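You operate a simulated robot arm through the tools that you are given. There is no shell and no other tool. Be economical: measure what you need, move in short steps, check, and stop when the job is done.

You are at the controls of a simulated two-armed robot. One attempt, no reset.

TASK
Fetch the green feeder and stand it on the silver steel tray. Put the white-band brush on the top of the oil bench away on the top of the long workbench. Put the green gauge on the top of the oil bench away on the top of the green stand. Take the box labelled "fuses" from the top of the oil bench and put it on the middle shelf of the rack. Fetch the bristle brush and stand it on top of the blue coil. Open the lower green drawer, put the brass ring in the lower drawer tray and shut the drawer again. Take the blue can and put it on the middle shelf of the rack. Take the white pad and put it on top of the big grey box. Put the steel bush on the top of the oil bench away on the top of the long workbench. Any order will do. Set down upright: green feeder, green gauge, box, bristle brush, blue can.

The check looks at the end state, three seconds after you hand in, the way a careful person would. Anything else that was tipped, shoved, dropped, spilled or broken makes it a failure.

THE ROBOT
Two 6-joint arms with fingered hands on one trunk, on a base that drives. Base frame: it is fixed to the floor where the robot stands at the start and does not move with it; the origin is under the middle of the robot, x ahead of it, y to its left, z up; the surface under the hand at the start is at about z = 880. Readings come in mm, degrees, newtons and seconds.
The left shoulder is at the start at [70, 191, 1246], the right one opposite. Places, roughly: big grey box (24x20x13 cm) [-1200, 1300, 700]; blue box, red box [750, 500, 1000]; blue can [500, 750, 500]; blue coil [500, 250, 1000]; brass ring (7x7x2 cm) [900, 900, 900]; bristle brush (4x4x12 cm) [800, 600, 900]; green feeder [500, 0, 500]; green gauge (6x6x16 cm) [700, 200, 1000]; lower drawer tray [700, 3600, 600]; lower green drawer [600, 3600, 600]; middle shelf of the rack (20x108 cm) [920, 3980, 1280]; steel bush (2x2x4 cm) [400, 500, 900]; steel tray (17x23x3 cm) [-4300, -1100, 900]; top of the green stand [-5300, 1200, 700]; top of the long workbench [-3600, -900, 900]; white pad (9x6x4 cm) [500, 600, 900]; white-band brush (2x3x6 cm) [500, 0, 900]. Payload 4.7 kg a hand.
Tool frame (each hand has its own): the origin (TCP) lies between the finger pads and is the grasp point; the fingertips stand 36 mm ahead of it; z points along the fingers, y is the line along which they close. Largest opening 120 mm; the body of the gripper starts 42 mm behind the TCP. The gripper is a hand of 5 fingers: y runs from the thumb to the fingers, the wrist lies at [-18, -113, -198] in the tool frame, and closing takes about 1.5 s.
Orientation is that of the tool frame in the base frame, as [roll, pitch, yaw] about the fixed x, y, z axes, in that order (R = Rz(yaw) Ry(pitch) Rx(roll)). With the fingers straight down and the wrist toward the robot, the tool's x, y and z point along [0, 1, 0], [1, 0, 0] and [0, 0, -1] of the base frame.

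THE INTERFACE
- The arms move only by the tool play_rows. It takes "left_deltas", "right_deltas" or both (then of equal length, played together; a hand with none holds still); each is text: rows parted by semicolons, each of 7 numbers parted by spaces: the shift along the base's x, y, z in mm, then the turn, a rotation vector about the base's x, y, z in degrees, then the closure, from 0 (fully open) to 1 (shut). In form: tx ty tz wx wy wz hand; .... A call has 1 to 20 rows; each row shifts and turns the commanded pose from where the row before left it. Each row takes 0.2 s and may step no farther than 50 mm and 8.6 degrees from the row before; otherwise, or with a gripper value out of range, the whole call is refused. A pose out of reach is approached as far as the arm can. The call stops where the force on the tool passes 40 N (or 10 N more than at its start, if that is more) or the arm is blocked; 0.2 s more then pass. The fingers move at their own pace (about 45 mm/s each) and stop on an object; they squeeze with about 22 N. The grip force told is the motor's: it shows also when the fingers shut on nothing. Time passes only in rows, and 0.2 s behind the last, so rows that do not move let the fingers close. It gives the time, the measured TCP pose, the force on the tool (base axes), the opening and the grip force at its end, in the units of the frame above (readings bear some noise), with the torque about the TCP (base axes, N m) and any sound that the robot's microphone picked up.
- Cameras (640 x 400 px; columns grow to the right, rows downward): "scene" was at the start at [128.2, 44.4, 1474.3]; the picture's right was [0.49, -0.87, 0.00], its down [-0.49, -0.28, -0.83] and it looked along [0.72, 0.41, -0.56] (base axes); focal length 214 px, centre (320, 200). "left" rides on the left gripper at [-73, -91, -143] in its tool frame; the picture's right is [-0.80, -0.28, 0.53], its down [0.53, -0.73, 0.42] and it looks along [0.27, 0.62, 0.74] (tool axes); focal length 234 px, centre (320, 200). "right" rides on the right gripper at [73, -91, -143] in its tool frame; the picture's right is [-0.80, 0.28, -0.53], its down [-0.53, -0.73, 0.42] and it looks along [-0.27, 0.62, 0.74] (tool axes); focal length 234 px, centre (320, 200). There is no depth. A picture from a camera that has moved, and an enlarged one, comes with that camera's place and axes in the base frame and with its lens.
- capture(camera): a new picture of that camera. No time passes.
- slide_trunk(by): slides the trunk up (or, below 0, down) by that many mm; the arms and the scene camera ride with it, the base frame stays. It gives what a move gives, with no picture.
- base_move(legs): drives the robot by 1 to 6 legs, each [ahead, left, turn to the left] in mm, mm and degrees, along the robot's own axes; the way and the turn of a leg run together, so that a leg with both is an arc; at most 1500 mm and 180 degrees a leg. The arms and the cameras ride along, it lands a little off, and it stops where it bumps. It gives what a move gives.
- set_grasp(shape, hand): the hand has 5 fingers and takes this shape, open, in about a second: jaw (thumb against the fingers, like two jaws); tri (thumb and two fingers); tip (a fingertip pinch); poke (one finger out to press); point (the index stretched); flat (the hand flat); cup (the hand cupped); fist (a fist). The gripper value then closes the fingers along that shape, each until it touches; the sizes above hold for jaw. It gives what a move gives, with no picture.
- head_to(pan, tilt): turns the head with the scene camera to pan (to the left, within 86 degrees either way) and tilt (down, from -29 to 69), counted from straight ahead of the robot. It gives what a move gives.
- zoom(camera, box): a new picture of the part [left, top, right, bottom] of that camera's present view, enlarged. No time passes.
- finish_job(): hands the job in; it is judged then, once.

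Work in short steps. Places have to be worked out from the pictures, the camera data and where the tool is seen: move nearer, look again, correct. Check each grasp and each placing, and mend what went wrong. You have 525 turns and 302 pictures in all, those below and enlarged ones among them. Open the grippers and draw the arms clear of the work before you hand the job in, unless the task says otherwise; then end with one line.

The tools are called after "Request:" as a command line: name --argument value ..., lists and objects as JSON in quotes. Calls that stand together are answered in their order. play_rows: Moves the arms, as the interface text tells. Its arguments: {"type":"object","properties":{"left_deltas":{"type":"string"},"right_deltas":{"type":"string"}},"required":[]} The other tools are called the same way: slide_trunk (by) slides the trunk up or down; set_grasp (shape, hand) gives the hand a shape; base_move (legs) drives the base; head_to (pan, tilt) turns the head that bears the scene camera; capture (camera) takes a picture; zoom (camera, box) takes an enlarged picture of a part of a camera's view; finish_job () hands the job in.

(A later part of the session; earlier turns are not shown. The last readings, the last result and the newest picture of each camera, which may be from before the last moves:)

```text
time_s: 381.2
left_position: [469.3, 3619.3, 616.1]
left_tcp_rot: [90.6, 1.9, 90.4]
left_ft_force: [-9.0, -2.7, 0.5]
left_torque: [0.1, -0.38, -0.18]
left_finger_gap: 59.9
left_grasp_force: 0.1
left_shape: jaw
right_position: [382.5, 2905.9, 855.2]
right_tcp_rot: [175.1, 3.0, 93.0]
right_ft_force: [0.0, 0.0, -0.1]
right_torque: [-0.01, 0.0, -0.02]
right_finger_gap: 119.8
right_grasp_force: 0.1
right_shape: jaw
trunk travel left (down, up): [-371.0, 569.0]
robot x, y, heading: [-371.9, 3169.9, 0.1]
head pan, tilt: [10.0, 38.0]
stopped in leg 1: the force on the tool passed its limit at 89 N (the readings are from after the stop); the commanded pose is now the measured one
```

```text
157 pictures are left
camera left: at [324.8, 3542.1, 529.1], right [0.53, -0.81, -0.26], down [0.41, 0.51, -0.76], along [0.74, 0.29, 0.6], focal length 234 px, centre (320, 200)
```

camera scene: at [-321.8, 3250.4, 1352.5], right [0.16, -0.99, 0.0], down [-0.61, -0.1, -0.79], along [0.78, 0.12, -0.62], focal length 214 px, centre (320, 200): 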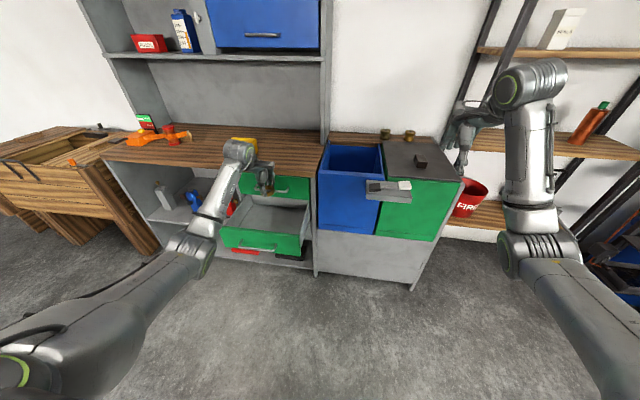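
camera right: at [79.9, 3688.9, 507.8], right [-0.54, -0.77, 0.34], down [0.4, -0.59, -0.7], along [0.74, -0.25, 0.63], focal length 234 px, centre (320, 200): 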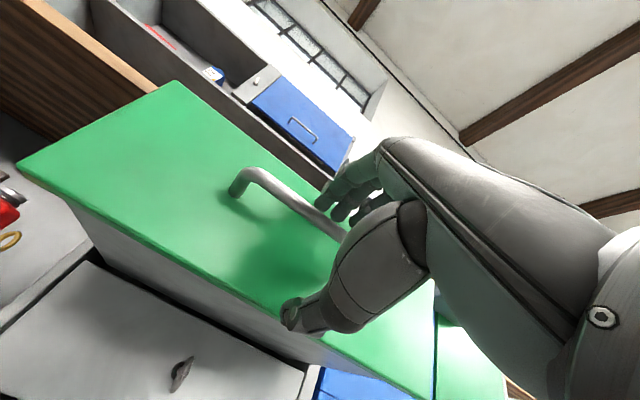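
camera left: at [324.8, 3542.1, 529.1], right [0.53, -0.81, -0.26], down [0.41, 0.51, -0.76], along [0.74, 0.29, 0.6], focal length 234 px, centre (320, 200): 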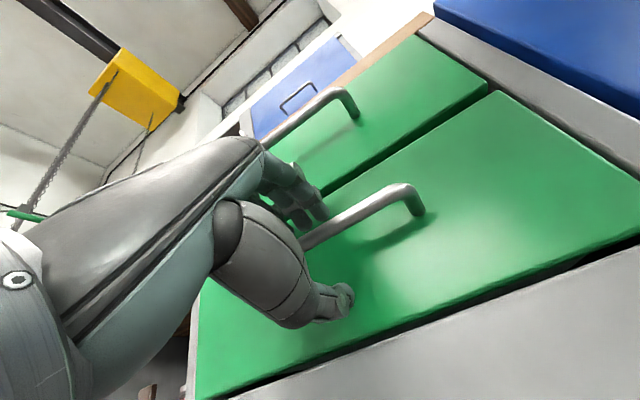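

The drawer hit its stop. I back away, raise the trunk and confirm.

Request:
base_move --legs '[[-330, 0, 0]]'

Request:
slide_trunk --by 400

Request:
play_rows --left_deltas "-8 -5 0 0 8 0 0;-8 -5 0 0 8 0 0;-8 -5 0 0 8 0 0;-8 -5 0 0 8 0 0;-8 -5 0 0 8 0 0;-8 -5 0 0 8 0 0;-8 -5 0 0 8 0 0;-8 -5 0 0 8 0 0;-8 0 0 0 8 0 0;-8 0 0 0 8 0 0;-8 0 0 0 8 0 0;0 0 0 0 0 0 0"

Request:
capture --camera "scene"

```text
time_s: 383.4
left_position: [140.5, 3614.3, 615.7]
left_tcp_rot: [90.7, 2.0, 89.9]
left_ft_force: [-0.4, 0.5, 0.4]
left_torque: [-0.01, 0.03, 0.0]
left_finger_gap: 59.7
left_grasp_force: 0.2
left_shape: jaw
right_position: [49.5, 2902.0, 855.0]
right_tcp_rot: [175.1, 3.1, 92.5]
right_ft_force: [-1.3, -0.7, -0.3]
right_torque: [-0.01, -0.03, 0.01]
right_finger_gap: 119.7
right_grasp_force: 0.1
right_shape: jaw
trunk travel left (down, up): [-371.0, 569.0]
robot x, y, heading: [-703.6, 3166.1, -0.1]
head pan, tilt: [10.0, 38.0]
```

```text
time_s: 387.2
left_position: [141.1, 3613.8, 1014.9]
left_tcp_rot: [90.7, 1.9, 89.9]
left_ft_force: [-0.9, 0.6, 0.4]
left_torque: [0.03, -0.01, 0.0]
left_finger_gap: 59.9
left_grasp_force: 0.0
left_shape: jaw
right_position: [48.6, 2900.6, 1254.6]
right_tcp_rot: [175.2, 3.0, 92.5]
right_ft_force: [0.2, -0.3, 0.3]
right_torque: [0.02, 0.05, 0.0]
right_finger_gap: 119.8
right_grasp_force: 0.1
right_shape: jaw
trunk travel left (down, up): [-771.0, 169.0]
robot x, y, heading: [-703.4, 3166.6, -0.2]
head pan, tilt: [10.0, 38.0]
```

```text
time_s: 389.9
left_position: [68.9, 3595.2, 1001.8]
left_tcp_rot: [179.0, 0.2, 92.1]
left_ft_force: [-0.6, 0.2, 0.0]
left_torque: [0.02, -0.01, -0.01]
left_finger_gap: 119.9
left_grasp_force: 0.1
left_shape: jaw
left hand out of reach, approached as far as the arm can: row 2, 3, 4
right_position: [49.7, 2901.1, 1254.8]
right_tcp_rot: [175.1, 3.0, 92.6]
right_ft_force: [0.4, 0.4, -0.4]
right_torque: [-0.05, 0.02, -0.01]
right_finger_gap: 119.8
right_grasp_force: 0.1
right_shape: jaw
trunk travel left (down, up): [-771.0, 169.0]
robot x, y, heading: [-708.5, 3169.4, -0.2]
head pan, tilt: [10.0, 38.0]
```

```text
156 pictures are left
camera scene: at [-568.9, 3183.0, 1517.5], right [0.17, -0.99, 0.0], down [-0.61, -0.1, -0.79], along [0.78, 0.13, -0.62], focal length 214 px, centre (320, 200)
```

scene: 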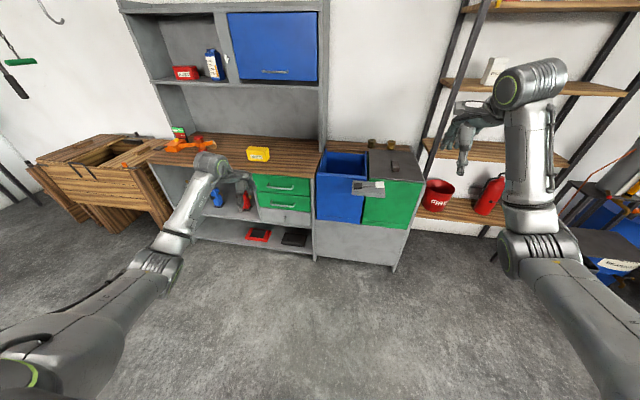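

Drawer closed with the ring inside. Next: the white pad (≈(514, 620)) with the left hand. I drive back to the bench.

Request:
base_move --legs '[[190, 0, 0], [0, -1500, 0], [0, -1370, 0]]'

Request:
base_move --legs '[[170, 0, 0]]'

Request:
capture --camera "left"

Request:
capture --camera "scene"

```text
time_s: 404.9
left_position: [283.4, 742.0, 1000.9]
left_tcp_rot: [178.8, 0.2, 92.8]
left_ft_force: [-0.8, -0.3, 0.5]
left_torque: [-0.01, -0.02, -0.02]
left_finger_gap: 119.7
left_grasp_force: 0.1
left_shape: jaw
right_position: [273.0, 47.4, 1254.6]
right_tcp_rot: [175.1, 2.9, 93.4]
right_ft_force: [-0.7, -0.6, 0.0]
right_torque: [-0.04, -0.03, -0.01]
right_finger_gap: 120.0
right_grasp_force: 0.1
right_shape: jaw
trunk travel left (down, up): [-771.0, 169.0]
robot x, y, heading: [-485.5, 302.4, 0.7]
head pan, tilt: [10.0, 38.0]
```

```text
time_s: 406.3
left_position: [452.6, 740.9, 1001.0]
left_tcp_rot: [178.7, 0.1, 92.6]
left_ft_force: [-0.7, 0.6, 1.2]
left_torque: [0.01, 0.0, 0.0]
left_finger_gap: 119.6
left_grasp_force: 0.1
left_shape: jaw
right_position: [441.1, 47.3, 1256.7]
right_tcp_rot: [175.0, 3.0, 93.2]
right_ft_force: [-0.7, -0.1, -0.1]
right_torque: [-0.03, 0.01, 0.0]
right_finger_gap: 119.7
right_grasp_force: 0.1
right_shape: jaw
trunk travel left (down, up): [-771.0, 169.0]
robot x, y, heading: [-315.5, 301.7, 0.7]
head pan, tilt: [10.0, 38.0]
```

```text
155 pictures are left
camera left: at [363.1, 664.5, 1144.1], right [-0.23, -0.82, -0.53], down [-0.75, 0.5, -0.44], along [0.62, 0.29, -0.72], focal length 234 px, centre (320, 200)
```

left: 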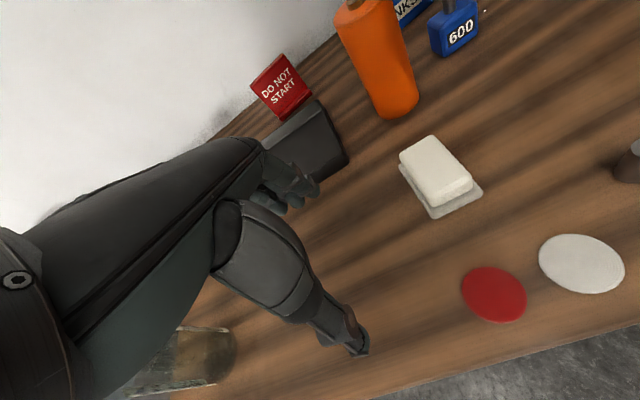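

```text
154 pictures are left
camera scene: at [-180.8, 321.0, 1517.8], right [0.18, -0.98, 0.0], down [-0.6, -0.11, -0.79], along [0.78, 0.14, -0.61], focal length 214 px, centre (320, 200)
```

scene: 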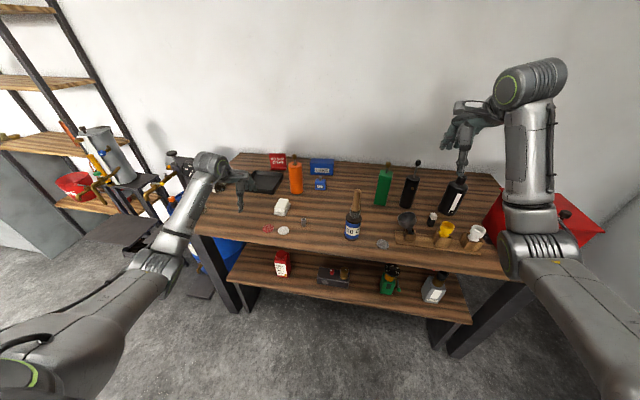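

Pad plate: centre ≈ (526, 616), long side along x. I move over it.

Request:
play_rows --left_deltas "10 -18 0 0 0 -1 0;10 -18 0 0 0 -1 0;10 -18 0 0 0 0 0;10 -18 0 0 0 0 0;11 -18 0 0 0 0 0;11 -18 0 0 0 0 0;11 -17 0 0 0 0 0;0 0 0 0 0 0 0"

Request:
capture --camera "left"

```text
time_s: 408.1
left_position: [531.8, 617.8, 1001.0]
left_tcp_rot: [178.8, 0.1, 90.8]
left_ft_force: [0.0, 0.0, 0.6]
left_torque: [-0.03, 0.01, 0.01]
left_finger_gap: 119.9
left_grasp_force: 0.1
left_shape: jaw
right_position: [442.7, 48.3, 1254.6]
right_tcp_rot: [175.1, 3.0, 93.2]
right_ft_force: [-0.2, 0.4, -0.5]
right_torque: [-0.06, -0.02, 0.0]
right_finger_gap: 119.7
right_grasp_force: 0.0
right_shape: jaw
trunk travel left (down, up): [-771.0, 169.0]
robot x, y, heading: [-317.2, 306.8, 0.3]
head pan, tilt: [10.0, 38.0]
```

```text
153 pictures are left
camera left: at [436.2, 544.2, 1142.9], right [-0.26, -0.81, -0.53], down [-0.73, 0.52, -0.44], along [0.63, 0.27, -0.72], focal length 234 px, centre (320, 200)
```

left: 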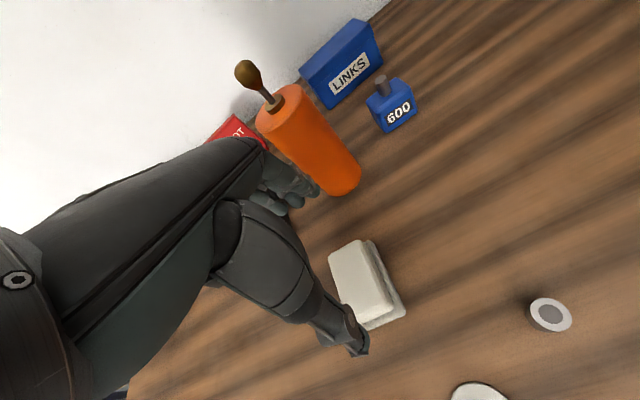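

I centre at (522, 621) and descend to just above the table.

Request:
play_rows --left_deltas "-5 2 -20 0 0.5 0 0;-5 1 -20 0 0.5 0 0;0 0 -20 0 0 0 0;0 0 -10 0 0 0 0;0 0 0 0 0 0 0"

Request:
capture --camera "left"

```text
time_s: 409.3
left_position: [511.2, 624.9, 938.3]
left_tcp_rot: [179.8, 0.7, 91.1]
left_ft_force: [0.0, -0.9, 0.8]
left_torque: [-0.03, 0.03, -0.01]
left_finger_gap: 119.6
left_grasp_force: 0.0
left_shape: jaw
left hand out of reach, approached as far as the arm can: row 3, 4
right_position: [442.4, 48.0, 1255.4]
right_tcp_rot: [175.1, 3.0, 93.1]
right_ft_force: [-0.6, 0.0, 0.1]
right_torque: [0.01, 0.03, 0.0]
right_finger_gap: 119.8
right_grasp_force: 0.1
right_shape: jaw
trunk travel left (down, up): [-771.0, 169.0]
robot x, y, heading: [-313.9, 304.6, 0.6]
head pan, tilt: [10.0, 38.0]
```

```text
152 pictures are left
camera left: at [420.1, 553.0, 1083.2], right [-0.26, -0.81, -0.52], down [-0.74, 0.51, -0.43], along [0.62, 0.27, -0.74], focal length 234 px, centre (320, 200)
```

left: 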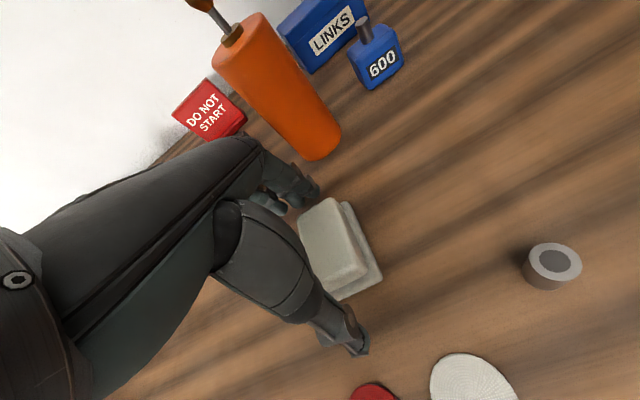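

Pad spans x 480–566. I nudge the base 12 mm forward and lower the trunk 15 mm.

Request:
base_move --legs '[[12, 0, 0]]'

Request:
slide_trunk --by -15

Request:
capture --camera "left"

```text
time_s: 410.1
left_position: [520.6, 625.1, 942.0]
left_tcp_rot: [179.6, 0.7, 91.0]
left_ft_force: [0.1, -1.5, 0.2]
left_torque: [0.03, -0.01, -0.01]
left_finger_gap: 119.7
left_grasp_force: 0.1
left_shape: jaw
right_position: [451.6, 45.2, 1257.5]
right_tcp_rot: [174.9, 2.9, 93.1]
right_ft_force: [0.3, -0.3, 0.2]
right_torque: [-0.01, -0.04, -0.02]
right_finger_gap: 119.8
right_grasp_force: 0.0
right_shape: jaw
trunk travel left (down, up): [-771.0, 169.0]
robot x, y, heading: [-304.7, 306.3, 0.3]
head pan, tilt: [10.0, 38.0]
```

```text
time_s: 410.7
left_position: [522.1, 626.0, 924.7]
left_tcp_rot: [179.6, 0.6, 90.8]
left_ft_force: [0.6, 0.4, -0.6]
left_torque: [-0.03, 0.0, -0.02]
left_finger_gap: 119.8
left_grasp_force: 0.2
left_shape: jaw
right_position: [453.8, 47.5, 1241.2]
right_tcp_rot: [175.1, 3.0, 93.2]
right_ft_force: [0.8, -0.5, 0.3]
right_torque: [0.0, 0.0, 0.02]
right_finger_gap: 119.5
right_grasp_force: 0.0
right_shape: jaw
trunk travel left (down, up): [-756.0, 184.0]
robot x, y, heading: [-302.0, 301.6, 0.5]
head pan, tilt: [10.0, 38.0]
```

```text
151 pictures are left
camera left: at [431.7, 553.1, 1068.6], right [-0.26, -0.81, -0.52], down [-0.74, 0.51, -0.43], along [0.62, 0.27, -0.74], focal length 234 px, centre (320, 200)
```

left: 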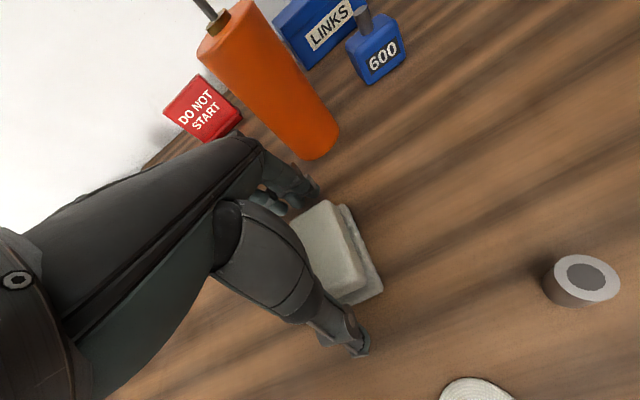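

Request:
play_rows --left_deltas "0 0 0 0 0 0 0.2;0 0 0 0 0 0 0.4;0 0 0 0 0 0 0.7;0 0 0 0 0 0 1;0 0 0 0 0 0 1;0 0 0 0 0 0 1"

Request:
slide_trunk --by 120

Request:
capture --camera "left"

```text
time_s: 412.1
left_position: [523.3, 625.7, 926.7]
left_tcp_rot: [179.4, 0.6, 90.9]
left_ft_force: [2.4, 1.8, 13.5]
left_torque: [0.15, -0.51, -0.01]
left_finger_gap: 69.6
left_grasp_force: 21.9
left_shape: jaw
right_position: [452.8, 46.8, 1240.5]
right_tcp_rot: [175.0, 2.9, 93.2]
right_ft_force: [0.1, 0.1, 0.0]
right_torque: [0.01, -0.01, 0.03]
right_finger_gap: 119.8
right_grasp_force: 0.0
right_shape: jaw
trunk travel left (down, up): [-756.0, 184.0]
robot x, y, heading: [-302.2, 304.8, 0.4]
head pan, tilt: [10.0, 38.0]
```

```text
time_s: 413.6
left_position: [522.5, 625.8, 1044.1]
left_tcp_rot: [179.8, 0.7, 91.0]
left_ft_force: [-0.1, -0.3, -1.2]
left_torque: [-0.01, 0.03, 0.03]
left_finger_gap: 69.8
left_grasp_force: 21.5
left_shape: jaw
right_position: [455.4, 46.9, 1359.8]
right_tcp_rot: [175.1, 3.0, 93.1]
right_ft_force: [-0.2, 0.1, 0.1]
right_torque: [0.03, -0.01, -0.01]
right_finger_gap: 120.1
right_grasp_force: 0.1
right_shape: jaw
trunk travel left (down, up): [-876.0, 64.0]
robot x, y, heading: [-300.4, 304.5, 0.2]
head pan, tilt: [10.0, 38.0]
```

```text
150 pictures are left
camera left: at [432.6, 553.3, 1187.8], right [-0.26, -0.81, -0.52], down [-0.74, 0.51, -0.43], along [0.62, 0.27, -0.74], focal length 234 px, centre (320, 200)
```

left: 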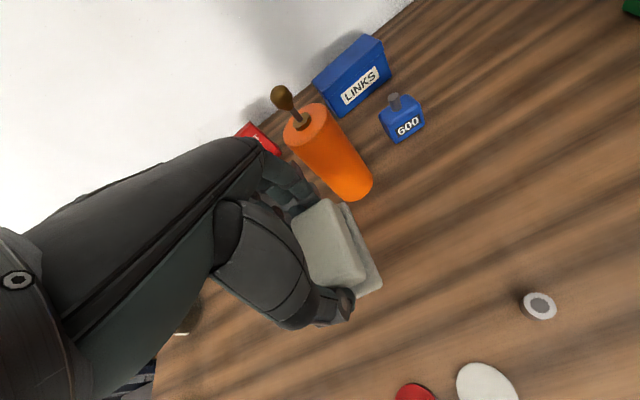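

Pad and its plate are held together. Now the gauge with the right hand: I drive to (−160, 485) and level the right hand.

Request:
base_move --legs '[[140, 182, -0.2]]'

Request:
play_rows --right_deltas "10 -5 0 0.9 1.7 -1 0;10 -5 0 0.9 1.7 -1 0;10 -5 0 0.9 1.8 -1 0;0 0 0 0 0 0 0"

Request:
capture --camera "right"

Request:
capture --camera "scene"

```text
time_s: 415.3
left_position: [659.1, 804.0, 1045.2]
left_tcp_rot: [179.7, 0.6, 90.8]
left_ft_force: [0.4, -0.3, -0.2]
left_torque: [-0.01, -0.01, -0.01]
left_finger_gap: 69.5
left_grasp_force: 21.8
left_shape: jaw
right_position: [587.3, 225.3, 1360.5]
right_tcp_rot: [175.0, 3.1, 93.1]
right_ft_force: [0.0, 0.3, 0.4]
right_torque: [0.04, 0.0, 0.0]
right_finger_gap: 119.9
right_grasp_force: 0.1
right_shape: jaw
trunk travel left (down, up): [-876.0, 64.0]
robot x, y, heading: [-167.2, 488.9, 0.5]
head pan, tilt: [10.0, 38.0]
```

```text
time_s: 416.3
left_position: [660.2, 805.6, 1044.4]
left_tcp_rot: [179.7, 0.7, 90.8]
left_ft_force: [-0.5, 0.7, -0.8]
left_torque: [0.03, 0.0, -0.01]
left_finger_gap: 69.7
left_grasp_force: 22.5
left_shape: jaw
right_position: [620.2, 212.3, 1360.1]
right_tcp_rot: [-179.8, 0.1, 90.2]
right_ft_force: [-0.3, 0.1, -0.6]
right_torque: [0.02, 0.01, 0.0]
right_finger_gap: 119.9
right_grasp_force: 0.1
right_shape: jaw
trunk travel left (down, up): [-876.0, 64.0]
robot x, y, heading: [-167.2, 485.2, 0.5]
head pan, tilt: [10.0, 38.0]
```

```text
149 pictures are left
camera right: at [530.2, 285.2, 1504.1], right [0.28, -0.8, 0.53], down [-0.73, -0.53, -0.42], along [0.62, -0.27, -0.74], focal length 234 px, centre (320, 200)
```

right: 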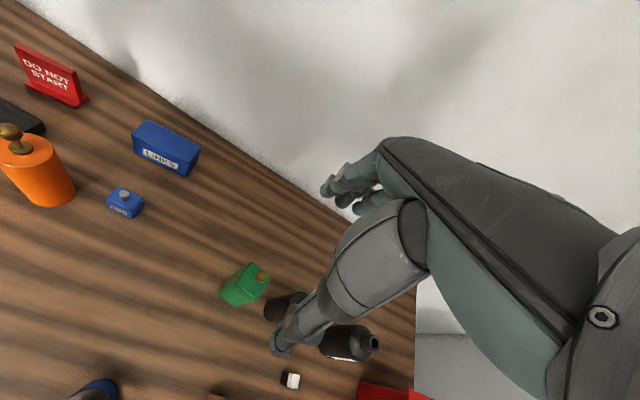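

```text
148 pictures are left
camera scene: at [-30.8, 502.6, 1622.5], right [0.18, -0.98, 0.0], down [-0.61, -0.11, -0.79], along [0.78, 0.14, -0.62], focal length 214 px, centre (320, 200)
```

scene: 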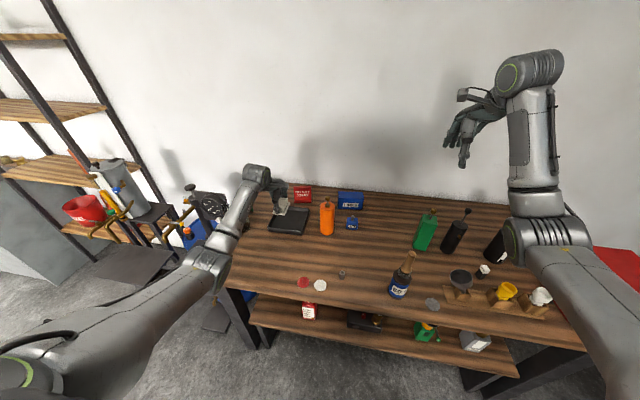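

Gauge at (656, 178). I move the right hand over it and descend by the arm (left stays up with the pad).

Request:
play_rows --right_deltas "9 -8 -25 0 0 0 0;9 -8 -25 0 0 0 0;9 -9 -25 0 0 0 0;9 -9 -25 0 0 0 0;0 0 -30 0 0 0 0;0 0 -30 0 0 0 0;0 0 -30 0 0 0 0;0 0 0 0 0 0 0"

Request:
capture --camera "right"

```text
time_s: 418.1
left_position: [660.0, 806.2, 1044.2]
left_tcp_rot: [179.7, 0.7, 90.8]
left_ft_force: [-0.2, 0.4, -0.7]
left_torque: [0.02, -0.03, 0.01]
left_finger_gap: 69.5
left_grasp_force: 21.5
left_shape: jaw
right_position: [655.1, 179.5, 1169.9]
right_tcp_rot: [-179.8, 0.2, 90.3]
right_ft_force: [0.6, -0.4, -0.2]
right_torque: [-0.03, 0.0, 0.04]
right_finger_gap: 119.7
right_grasp_force: 0.0
right_shape: jaw
trunk travel left (down, up): [-876.0, 64.0]
robot x, y, heading: [-163.6, 483.9, 0.3]
head pan, tilt: [10.0, 38.0]
```

```text
147 pictures are left
camera right: at [565.5, 252.0, 1312.8], right [0.28, -0.8, 0.53], down [-0.73, -0.54, -0.42], along [0.62, -0.27, -0.74], focal length 234 px, centre (320, 200)
```

right: 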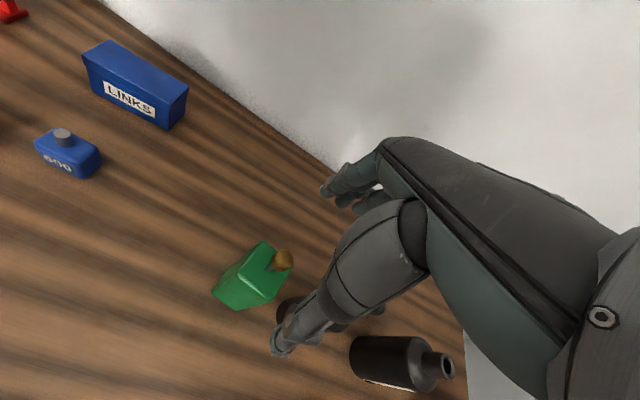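

Request:
play_rows --right_deltas "2 -2 -25 0 0 0 0;0 0 -25 0 0 0 0;0 0 -25 0 0 0 0;0 0 -20 0 0 0 0;0 0 0 0 0 0 0"

Request:
capture --camera "right"

Request:
zoom --camera "scene" --box '[360, 130, 520, 280]'

```text
time_s: 419.3
left_position: [660.6, 806.0, 1043.8]
left_tcp_rot: [179.7, 0.6, 90.8]
left_ft_force: [0.2, -0.2, -1.3]
left_torque: [0.04, 0.02, -0.01]
left_finger_gap: 69.5
left_grasp_force: 21.8
left_shape: jaw
right_position: [659.3, 175.0, 1074.3]
right_tcp_rot: [-179.8, 0.1, 90.1]
right_ft_force: [-0.7, -0.4, -0.8]
right_torque: [0.03, 0.04, 0.02]
right_finger_gap: 119.7
right_grasp_force: 0.1
right_shape: jaw
trunk travel left (down, up): [-876.0, 64.0]
robot x, y, heading: [-168.2, 486.7, 0.3]
head pan, tilt: [10.0, 38.0]
```

```text
146 pictures are left
camera right: at [569.4, 248.8, 1217.7], right [0.28, -0.8, 0.53], down [-0.73, -0.54, -0.42], along [0.62, -0.27, -0.74], focal length 234 px, centre (320, 200)
```

right: 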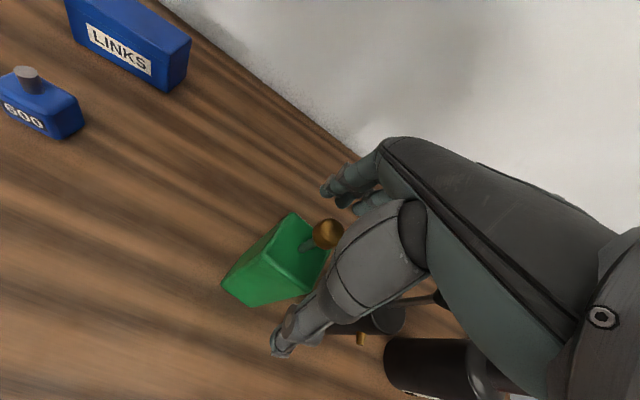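

```text
2.67 times, centred on (440, 205) of scene
camera zoom: at [-30.7, 503.1, 1622.5], right [0.18, -0.98, 0.0], down [-0.61, -0.11, -0.79], along [0.78, 0.14, -0.62], focal length 572 px, centre (0, 187)
```

zoom: 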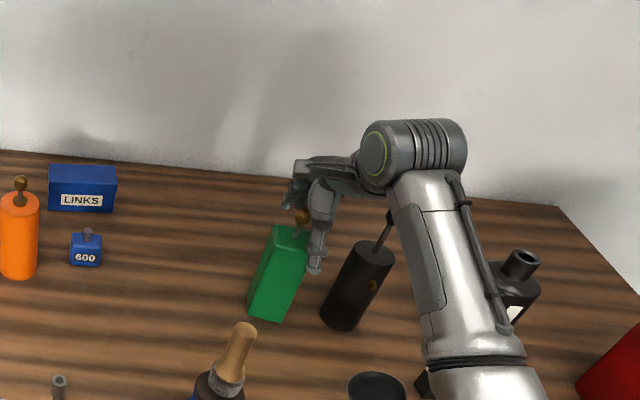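

Request:
play_rows --right_deltas "0 6 -12 0 0 0 0;0 0 -12 0 0 0 0;0 0 0 0 0 0 0"

Request:
capture --camera "right"

```text
time_s: 420.1
left_position: [659.4, 806.4, 1045.0]
left_tcp_rot: [179.6, 0.6, 90.8]
left_ft_force: [-0.1, 0.5, -1.2]
left_torque: [-0.01, -0.01, 0.0]
left_finger_gap: 69.8
left_grasp_force: 21.6
left_shape: jaw
right_position: [657.5, 181.3, 1050.2]
right_tcp_rot: [-179.8, 0.2, 90.1]
right_ft_force: [0.7, -0.5, -0.2]
right_torque: [0.02, 0.01, 0.02]
right_finger_gap: 119.8
right_grasp_force: 0.1
right_shape: jaw
trunk travel left (down, up): [-876.0, 64.0]
robot x, y, heading: [-169.2, 484.5, 0.0]
head pan, tilt: [10.0, 38.0]
```

```text
144 pictures are left
camera right: at [568.2, 254.5, 1193.6], right [0.28, -0.8, 0.53], down [-0.73, -0.54, -0.42], along [0.62, -0.27, -0.74], focal length 234 px, centre (320, 200)
```

right: 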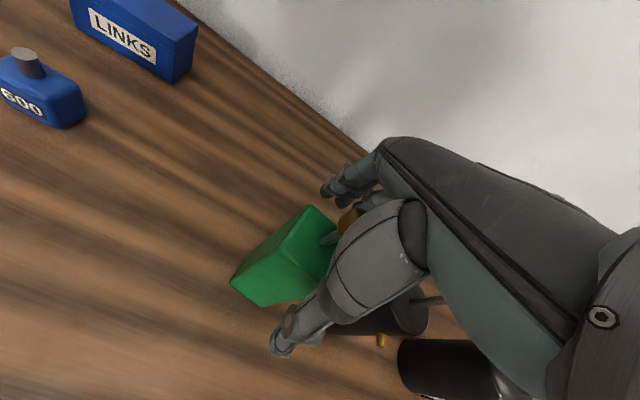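

Request:
play_rows --right_deltas "0 0 -5 0 0 0 0;0 0 0 0 0 0 0"

Request:
play_rows --right_deltas "0 0 0 0 0 0 0.3;0 0 0 0 0 0 0.6;0 0 0 0 0 0 1;0 0 0 0 0 0 1;0 0 0 0 0 0 1;0 0 0 0 0 0 1"

Request:
capture --camera "right"

```text
time_s: 420.7
left_position: [661.7, 805.4, 1044.0]
left_tcp_rot: [179.6, 0.7, 90.9]
left_ft_force: [-0.5, 0.4, -0.9]
left_torque: [0.0, -0.01, -0.03]
left_finger_gap: 69.6
left_grasp_force: 22.0
left_shape: jaw
right_position: [659.1, 181.1, 1045.3]
right_tcp_rot: [-179.8, 0.2, 90.1]
right_ft_force: [-0.9, -1.6, 0.4]
right_torque: [0.0, -0.01, 0.02]
right_finger_gap: 119.9
right_grasp_force: 0.0
right_shape: jaw
trunk travel left (down, up): [-876.0, 64.0]
robot x, y, heading: [-166.4, 485.3, 0.5]
head pan, tilt: [10.0, 38.0]
```

```text
time_s: 422.1
left_position: [659.8, 805.8, 1044.5]
left_tcp_rot: [179.7, 0.7, 90.8]
left_ft_force: [-0.2, -0.6, -1.3]
left_torque: [0.01, -0.01, 0.02]
left_finger_gap: 69.5
left_grasp_force: 21.8
left_shape: jaw
right_position: [659.1, 180.6, 1045.2]
right_tcp_rot: [-179.8, 0.2, 90.1]
right_ft_force: [-0.8, 0.6, -0.4]
right_torque: [-0.01, 0.01, -0.01]
right_finger_gap: 50.3
right_grasp_force: 21.9
right_shape: jaw
trunk travel left (down, up): [-876.0, 64.0]
robot x, y, heading: [-168.2, 487.7, 0.4]
head pan, tilt: [10.0, 38.0]
```

```text
143 pictures are left
camera right: at [568.2, 255.0, 1188.7], right [0.28, -0.8, 0.53], down [-0.73, -0.54, -0.42], along [0.62, -0.27, -0.74], focal length 234 px, centre (320, 200)
```

right: 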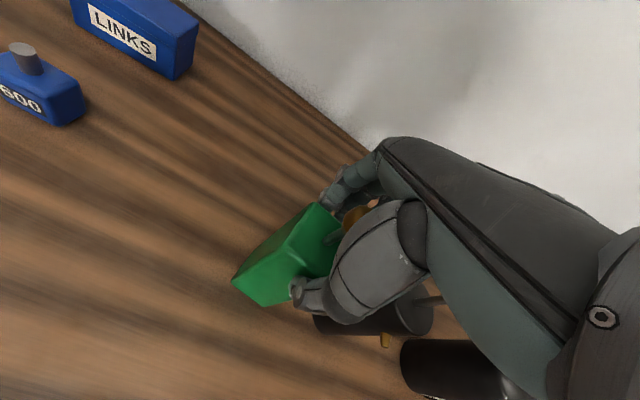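

Gripped (50 mm). I lift with arm and trunk.

Request:
play_rows --right_deltas "0 0 10 0 0 0 1;0 0 20 0 0 0 1;0 0 30 0 0 0 1;0 0 30 0 0 0 1;0 0 30 0 0 0 1;0 0 0 0 0 0 1"

Request:
slide_trunk --by 60

Request:
capture --camera "scene"

```text
time_s: 423.5
left_position: [660.2, 806.3, 1043.8]
left_tcp_rot: [179.8, 0.8, 90.8]
left_ft_force: [0.4, 0.5, -0.6]
left_torque: [0.01, -0.02, 0.01]
left_finger_gap: 69.5
left_grasp_force: 21.4
left_shape: jaw
right_position: [660.3, 179.4, 1165.8]
right_tcp_rot: [-179.7, 0.1, 90.1]
right_ft_force: [0.3, 0.2, -5.0]
right_torque: [0.0, 0.01, -0.02]
right_finger_gap: 50.5
right_grasp_force: 22.1
right_shape: jaw
trunk travel left (down, up): [-876.0, 64.0]
robot x, y, heading: [-165.2, 485.8, 0.3]
head pan, tilt: [10.0, 38.0]
```

```text
time_s: 424.5
left_position: [660.9, 805.7, 1104.5]
left_tcp_rot: [179.8, 0.7, 90.8]
left_ft_force: [0.3, -0.5, -0.3]
left_torque: [0.01, -0.03, -0.03]
left_finger_gap: 69.6
left_grasp_force: 21.9
left_shape: jaw
right_position: [660.5, 181.4, 1223.7]
right_tcp_rot: [-179.8, 0.2, 90.1]
right_ft_force: [0.3, 0.0, -4.3]
right_torque: [0.0, -0.01, 0.01]
right_finger_gap: 50.3
right_grasp_force: 21.8
right_shape: jaw
trunk travel left (down, up): [-936.0, 4.0]
robot x, y, heading: [-168.5, 486.2, 0.4]
head pan, tilt: [10.0, 38.0]
```

```text
142 pictures are left
camera scene: at [-29.1, 502.6, 1682.3], right [0.18, -0.98, 0.0], down [-0.61, -0.11, -0.79], along [0.77, 0.14, -0.62], focal length 214 px, centre (320, 200)
```

scene: 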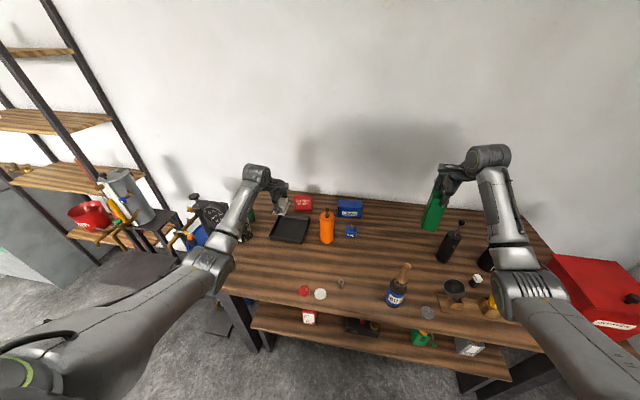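

Both are held. I back away to (−620, 300) and turn left to face the grey box table.

Request:
base_move --legs '[[-450, 0, 0], [0, -186, 0], [0, 0, 75], [0, 0, 65]]'

Request:
head_to --pan 0 --tilt 30

Request:
capture --camera "scene"

```text
time_s: 434.8
left_position: [-1459.2, 565.9, 1104.3]
left_tcp_rot: [179.8, 0.7, -127.9]
left_ft_force: [0.1, 0.3, -1.3]
left_torque: [0.0, 0.01, -0.01]
left_finger_gap: 69.3
left_grasp_force: 22.3
left_shape: jaw
right_position: [-1068.6, 1052.5, 1223.8]
right_tcp_rot: [-179.7, 0.1, -128.6]
right_ft_force: [-0.2, 0.1, -4.1]
right_torque: [0.02, 0.0, 0.0]
right_finger_gap: 49.8
right_grasp_force: 21.6
right_shape: jaw
trunk travel left (down, up): [-936.0, 4.0]
robot x, y, heading: [-614.8, 300.0, 141.8]
head pan, tilt: [10.0, 38.0]
```

```text
time_s: 435.5
left_position: [-1458.9, 564.2, 1103.7]
left_tcp_rot: [179.9, 0.7, -127.8]
left_ft_force: [0.2, 0.0, -0.4]
left_torque: [0.0, -0.01, -0.01]
left_finger_gap: 69.8
left_grasp_force: 21.7
left_shape: jaw
right_position: [-1068.5, 1052.2, 1223.2]
right_tcp_rot: [-179.6, 0.2, -128.4]
right_ft_force: [-0.6, 0.5, -4.1]
right_torque: [0.0, -0.01, 0.0]
right_finger_gap: 49.5
right_grasp_force: 21.9
right_shape: jaw
trunk travel left (down, up): [-936.0, 4.0]
robot x, y, heading: [-614.0, 298.8, 141.7]
head pan, tilt: [0.0, 30.0]
```

```text
141 pictures are left
camera scene: at [-723.6, 386.8, 1694.7], right [0.62, 0.79, 0.0], down [0.39, -0.31, -0.87], along [-0.68, 0.54, -0.5], focal length 214 px, centre (320, 200)
```

scene: 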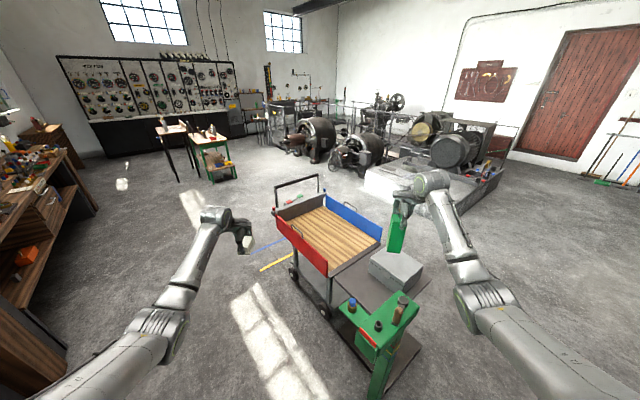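

I see the grey box (top ≈ (−1141, 1289)) beside a green machine, with the green stand and workbench further off. I drive to (−328, 928), heading 135°, to bring the left hand over the box.

Request:
base_move --legs '[[162, -672, 0], [0, 0, -7]]'

Request:
capture --camera "left"

Request:
capture --camera "scene"

```text
time_s: 439.9
left_position: [-1125.6, 1293.5, 1102.5]
left_tcp_rot: [179.8, 0.8, -134.7]
left_ft_force: [-1.5, 0.3, -0.6]
left_torque: [0.02, -0.03, -0.01]
left_finger_gap: 69.3
left_grasp_force: 21.9
left_shape: jaw
right_position: [-678.6, 1729.4, 1225.5]
right_tcp_rot: [-179.8, 0.2, -135.4]
right_ft_force: [-0.4, -0.6, -4.4]
right_torque: [0.0, -0.04, 0.01]
right_finger_gap: 49.7
right_grasp_force: 22.3
right_shape: jaw
trunk travel left (down, up): [-936.0, 4.0]
robot x, y, heading: [-318.5, 929.7, 134.8]
head pan, tilt: [0.0, 30.0]
```

```text
140 pictures are left
camera left: at [-1010.8, 1278.3, 1247.1], right [0.77, 0.38, -0.51], down [0.15, -0.89, -0.43], along [-0.62, 0.26, -0.74], focal length 234 px, centre (320, 200)
```

left: 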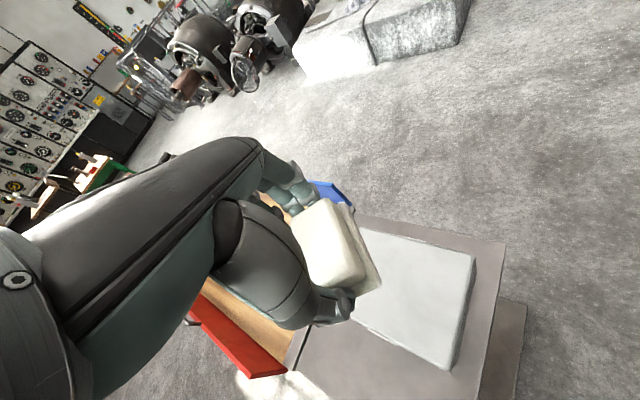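

```text
139 pictures are left
camera scene: at [-418.0, 1027.2, 1694.8], right [0.71, 0.7, 0.0], down [0.35, -0.35, -0.87], along [-0.61, 0.62, -0.5], focal length 214 px, centre (320, 200)
```

scene: 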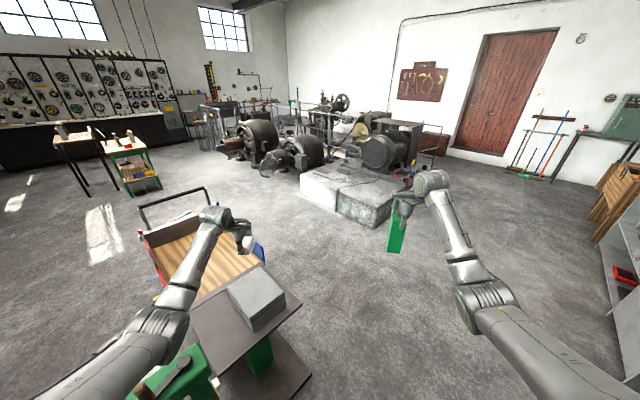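

I zoom on the box to measure its top.

Request:
zoom --camera "scene" --box '[180, 200, 340, 340]'

```text
2.86 times, centred on (260, 270) of scene
camera zoom: at [-418.0, 1027.2, 1694.8], right [0.71, 0.7, 0.0], down [0.35, -0.35, -0.87], along [-0.61, 0.62, -0.5], focal length 613 px, centre (491, 0)
```

zoom: 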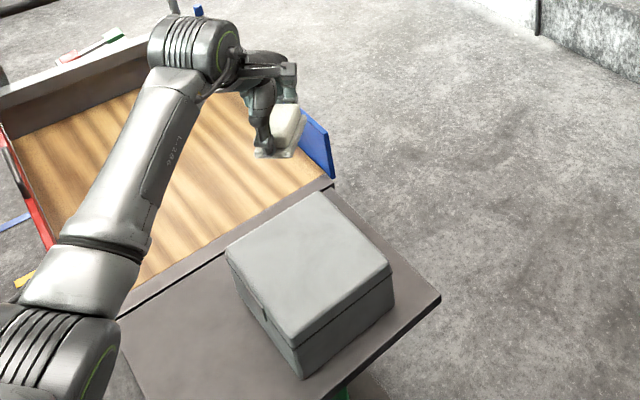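

Box top: centre (−1163, 1315), z≈728. From here my elbow would come near the green machine's lever, so I re-approach at heading 158° from (−278, 1298).

Request:
base_move --legs '[[233, -288, 0], [0, 0, 23]]'

Request:
capture --camera "left"

Request:
capture --camera "scene"

```text
time_s: 443.5
left_position: [-1159.7, 1319.4, 1103.4]
left_tcp_rot: [179.8, 0.8, -112.1]
left_ft_force: [-0.1, -0.5, 0.2]
left_torque: [0.0, -0.01, 0.04]
left_finger_gap: 69.2
left_grasp_force: 21.7
left_shape: jaw
right_position: [-914.8, 1895.5, 1224.2]
right_tcp_rot: [-179.8, 0.2, -112.6]
right_ft_force: [0.1, 1.1, -4.6]
right_torque: [-0.03, -0.01, 0.0]
right_finger_gap: 49.6
right_grasp_force: 22.1
right_shape: jaw
trunk travel left (down, up): [-936.0, 4.0]
robot x, y, heading: [-271.2, 1293.4, 157.7]
head pan, tilt: [0.0, 30.0]
```

```text
137 pictures are left
camera left: at [-1047.4, 1350.4, 1248.1], right [0.56, 0.65, -0.52], down [0.48, -0.76, -0.43], along [-0.67, 0.0, -0.74], focal length 234 px, centre (320, 200)
```

left: 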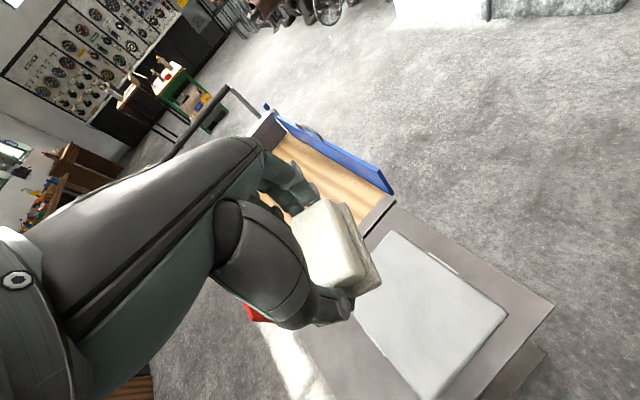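

```text
136 pictures are left
camera scene: at [-402.5, 1348.4, 1694.8], right [0.38, 0.92, 0.0], down [0.46, -0.19, -0.87], along [-0.8, 0.33, -0.5], focal length 214 px, centre (320, 200)
```

scene: 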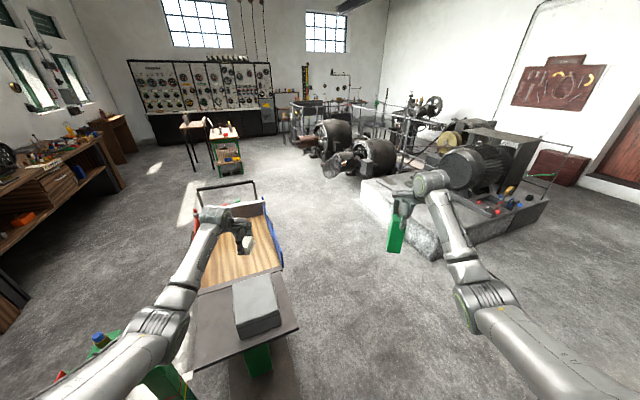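

The pad will land near the box centre. I lower the trunk 290 mm and check.

Request:
slide_trunk --by -290

Request:
capture --camera "left"

Request:
capture --camera "scene"

```text
time_s: 446.4
left_position: [-1159.7, 1319.0, 813.6]
left_tcp_rot: [179.8, 0.8, -112.1]
left_ft_force: [-0.2, 0.7, -1.6]
left_torque: [-0.01, 0.02, 0.0]
left_finger_gap: 68.8
left_grasp_force: 22.2
left_shape: jaw
right_position: [-915.6, 1894.3, 934.3]
right_tcp_rot: [-179.8, 0.1, -112.7]
right_ft_force: [-0.5, -0.2, -4.5]
right_torque: [0.01, 0.01, 0.04]
right_finger_gap: 49.6
right_grasp_force: 22.4
right_shape: jaw
trunk travel left (down, up): [-646.0, 294.0]
robot x, y, heading: [-274.3, 1293.2, 157.4]
head pan, tilt: [0.0, 30.0]
```

```text
135 pictures are left
camera left: at [-1047.5, 1349.7, 958.1], right [0.56, 0.65, -0.52], down [0.48, -0.76, -0.43], along [-0.67, 0.0, -0.74], focal length 234 px, centre (320, 200)
```

left: 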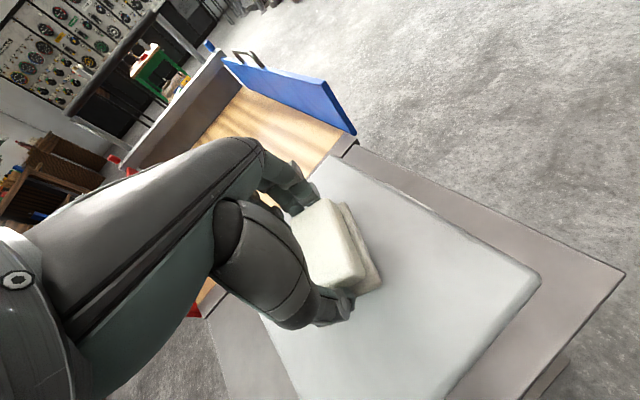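

```text
134 pictures are left
camera scene: at [-402.7, 1347.3, 1404.8], right [0.38, 0.92, 0.0], down [0.46, -0.19, -0.87], along [-0.8, 0.33, -0.5], focal length 214 px, centre (320, 200)
```

scene: 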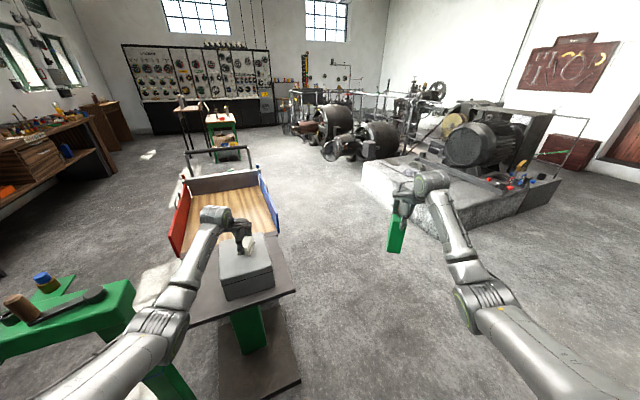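

Box extents confirmed; TCP is centred. I lower the rest.

Request:
slide_trunk --by -32

Request:
slide_trunk --by -8

```text
time_s: 447.2
left_position: [-1162.8, 1321.9, 798.2]
left_tcp_rot: [178.3, 0.6, -112.2]
left_ft_force: [8.1, -0.8, 24.7]
left_torque: [-0.34, -0.95, -0.01]
left_finger_gap: 67.7
left_grasp_force: 21.6
left_shape: jaw
right_position: [-913.9, 1892.9, 902.1]
right_tcp_rot: [-179.7, 0.1, -112.7]
right_ft_force: [-1.2, 0.0, -3.4]
right_torque: [0.02, -0.04, -0.01]
right_finger_gap: 49.3
right_grasp_force: 22.1
right_shape: jaw
trunk travel left (down, up): [-614.0, 326.0]
robot x, y, heading: [-272.6, 1293.4, 157.4]
head pan, tilt: [0.0, 30.0]
stopped: the force on the tool passed its limit at 42 N (the readings are from after the stop); the commanded pose is now the measured one
```

```text
time_s: 447.6
left_position: [-1165.9, 1323.0, 796.9]
left_tcp_rot: [177.6, 0.5, -112.3]
left_ft_force: [10.6, -2.6, 23.8]
left_torque: [-0.58, -1.51, 0.05]
left_finger_gap: 66.8
left_grasp_force: 22.3
left_shape: jaw
right_position: [-914.1, 1893.5, 894.6]
right_tcp_rot: [-179.7, 0.0, -112.6]
right_ft_force: [-0.3, 0.6, -4.5]
right_torque: [-0.02, -0.06, 0.0]
right_finger_gap: 49.6
right_grasp_force: 21.6
right_shape: jaw
trunk travel left (down, up): [-608.0, 332.0]
robot x, y, heading: [-275.2, 1292.3, 157.8]
head pan, tilt: [0.0, 30.0]
stopped: the force on the tool passed its limit at 44 N (the readings are from after the stop); the commanded pose is now the measured one
```

Contact already at TCP≈800 (top ≈753). I raise a bit to relieve and look.

Request:
slide_trunk --by 17

Request:
capture --camera "left"

```text
time_s: 448.3
left_position: [-1164.3, 1322.6, 807.5]
left_tcp_rot: [178.1, 0.5, -112.2]
left_ft_force: [0.3, -0.3, -0.2]
left_torque: [-0.02, 0.01, 0.0]
left_finger_gap: 68.3
left_grasp_force: 22.1
left_shape: jaw
right_position: [-914.9, 1894.7, 912.0]
right_tcp_rot: [-179.7, 0.1, -112.7]
right_ft_force: [-0.9, 0.3, -5.2]
right_torque: [0.0, -0.01, -0.03]
right_finger_gap: 49.7
right_grasp_force: 22.3
right_shape: jaw
trunk travel left (down, up): [-625.0, 315.0]
robot x, y, heading: [-272.8, 1292.6, 157.6]
head pan, tilt: [0.0, 30.0]
```

```text
133 pictures are left
camera left: at [-1048.9, 1350.9, 948.8], right [0.55, 0.65, -0.53], down [0.47, -0.76, -0.45], along [-0.7, 0.0, -0.72], focal length 234 px, centre (320, 200)
```

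left: 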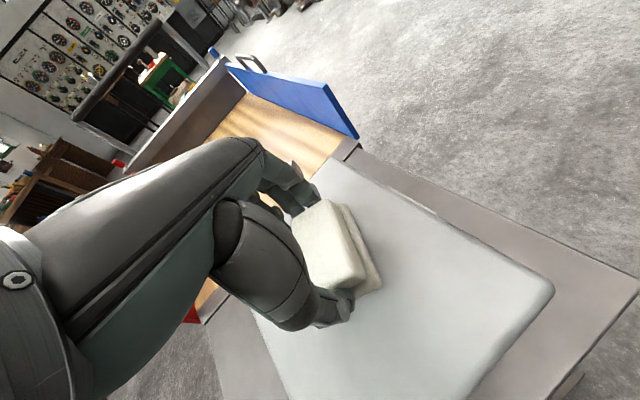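

Request:
slide_trunk --by -6

Request:
play_rows --left_deltas "0 0 0 0 -0.5 0 0.8;0 0 0 0 0 0 0.5;0 0 0 0 0 0 0.2;0 0 0 0 0 0 0;0 0 0 0 0 0 0;0 0 0 0 0 0 0"

Request:
capture --camera "left"

```text
time_s: 448.8
left_position: [-1165.4, 1321.8, 802.7]
left_tcp_rot: [178.2, 0.5, -112.3]
left_ft_force: [-0.1, 0.3, -0.6]
left_torque: [-0.01, 0.0, 0.03]
left_finger_gap: 68.2
left_grasp_force: 22.0
left_shape: jaw
right_position: [-914.8, 1893.6, 905.9]
right_tcp_rot: [-179.7, 0.1, -112.7]
right_ft_force: [0.6, -0.3, -4.5]
right_torque: [-0.06, 0.0, 0.01]
right_finger_gap: 49.6
right_grasp_force: 21.5
right_shape: jaw
trunk travel left (down, up): [-619.0, 321.0]
robot x, y, heading: [-271.8, 1292.0, 157.3]
head pan, tilt: [0.0, 30.0]
```

```text
time_s: 450.2
left_position: [-1165.2, 1322.5, 801.8]
left_tcp_rot: [178.5, 0.7, -112.2]
left_ft_force: [-0.2, -0.3, -0.3]
left_torque: [0.01, -0.03, 0.0]
left_finger_gap: 119.4
left_grasp_force: 0.0
left_shape: jaw
right_position: [-916.7, 1893.4, 906.5]
right_tcp_rot: [-179.6, 0.1, -112.7]
right_ft_force: [0.4, 0.5, -4.0]
right_torque: [-0.01, -0.03, 0.01]
right_finger_gap: 49.5
right_grasp_force: 22.5
right_shape: jaw
trunk travel left (down, up): [-619.0, 321.0]
robot x, y, heading: [-270.9, 1292.4, 157.5]
head pan, tilt: [0.0, 30.0]
```

```text
132 pictures are left
camera left: at [-1050.5, 1350.7, 944.1], right [0.55, 0.65, -0.52], down [0.47, -0.76, -0.45], along [-0.69, 0.0, -0.72], focal length 234 px, centre (320, 200)
```

left: 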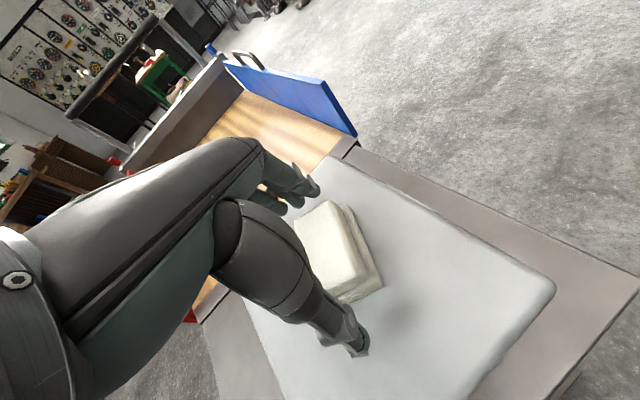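

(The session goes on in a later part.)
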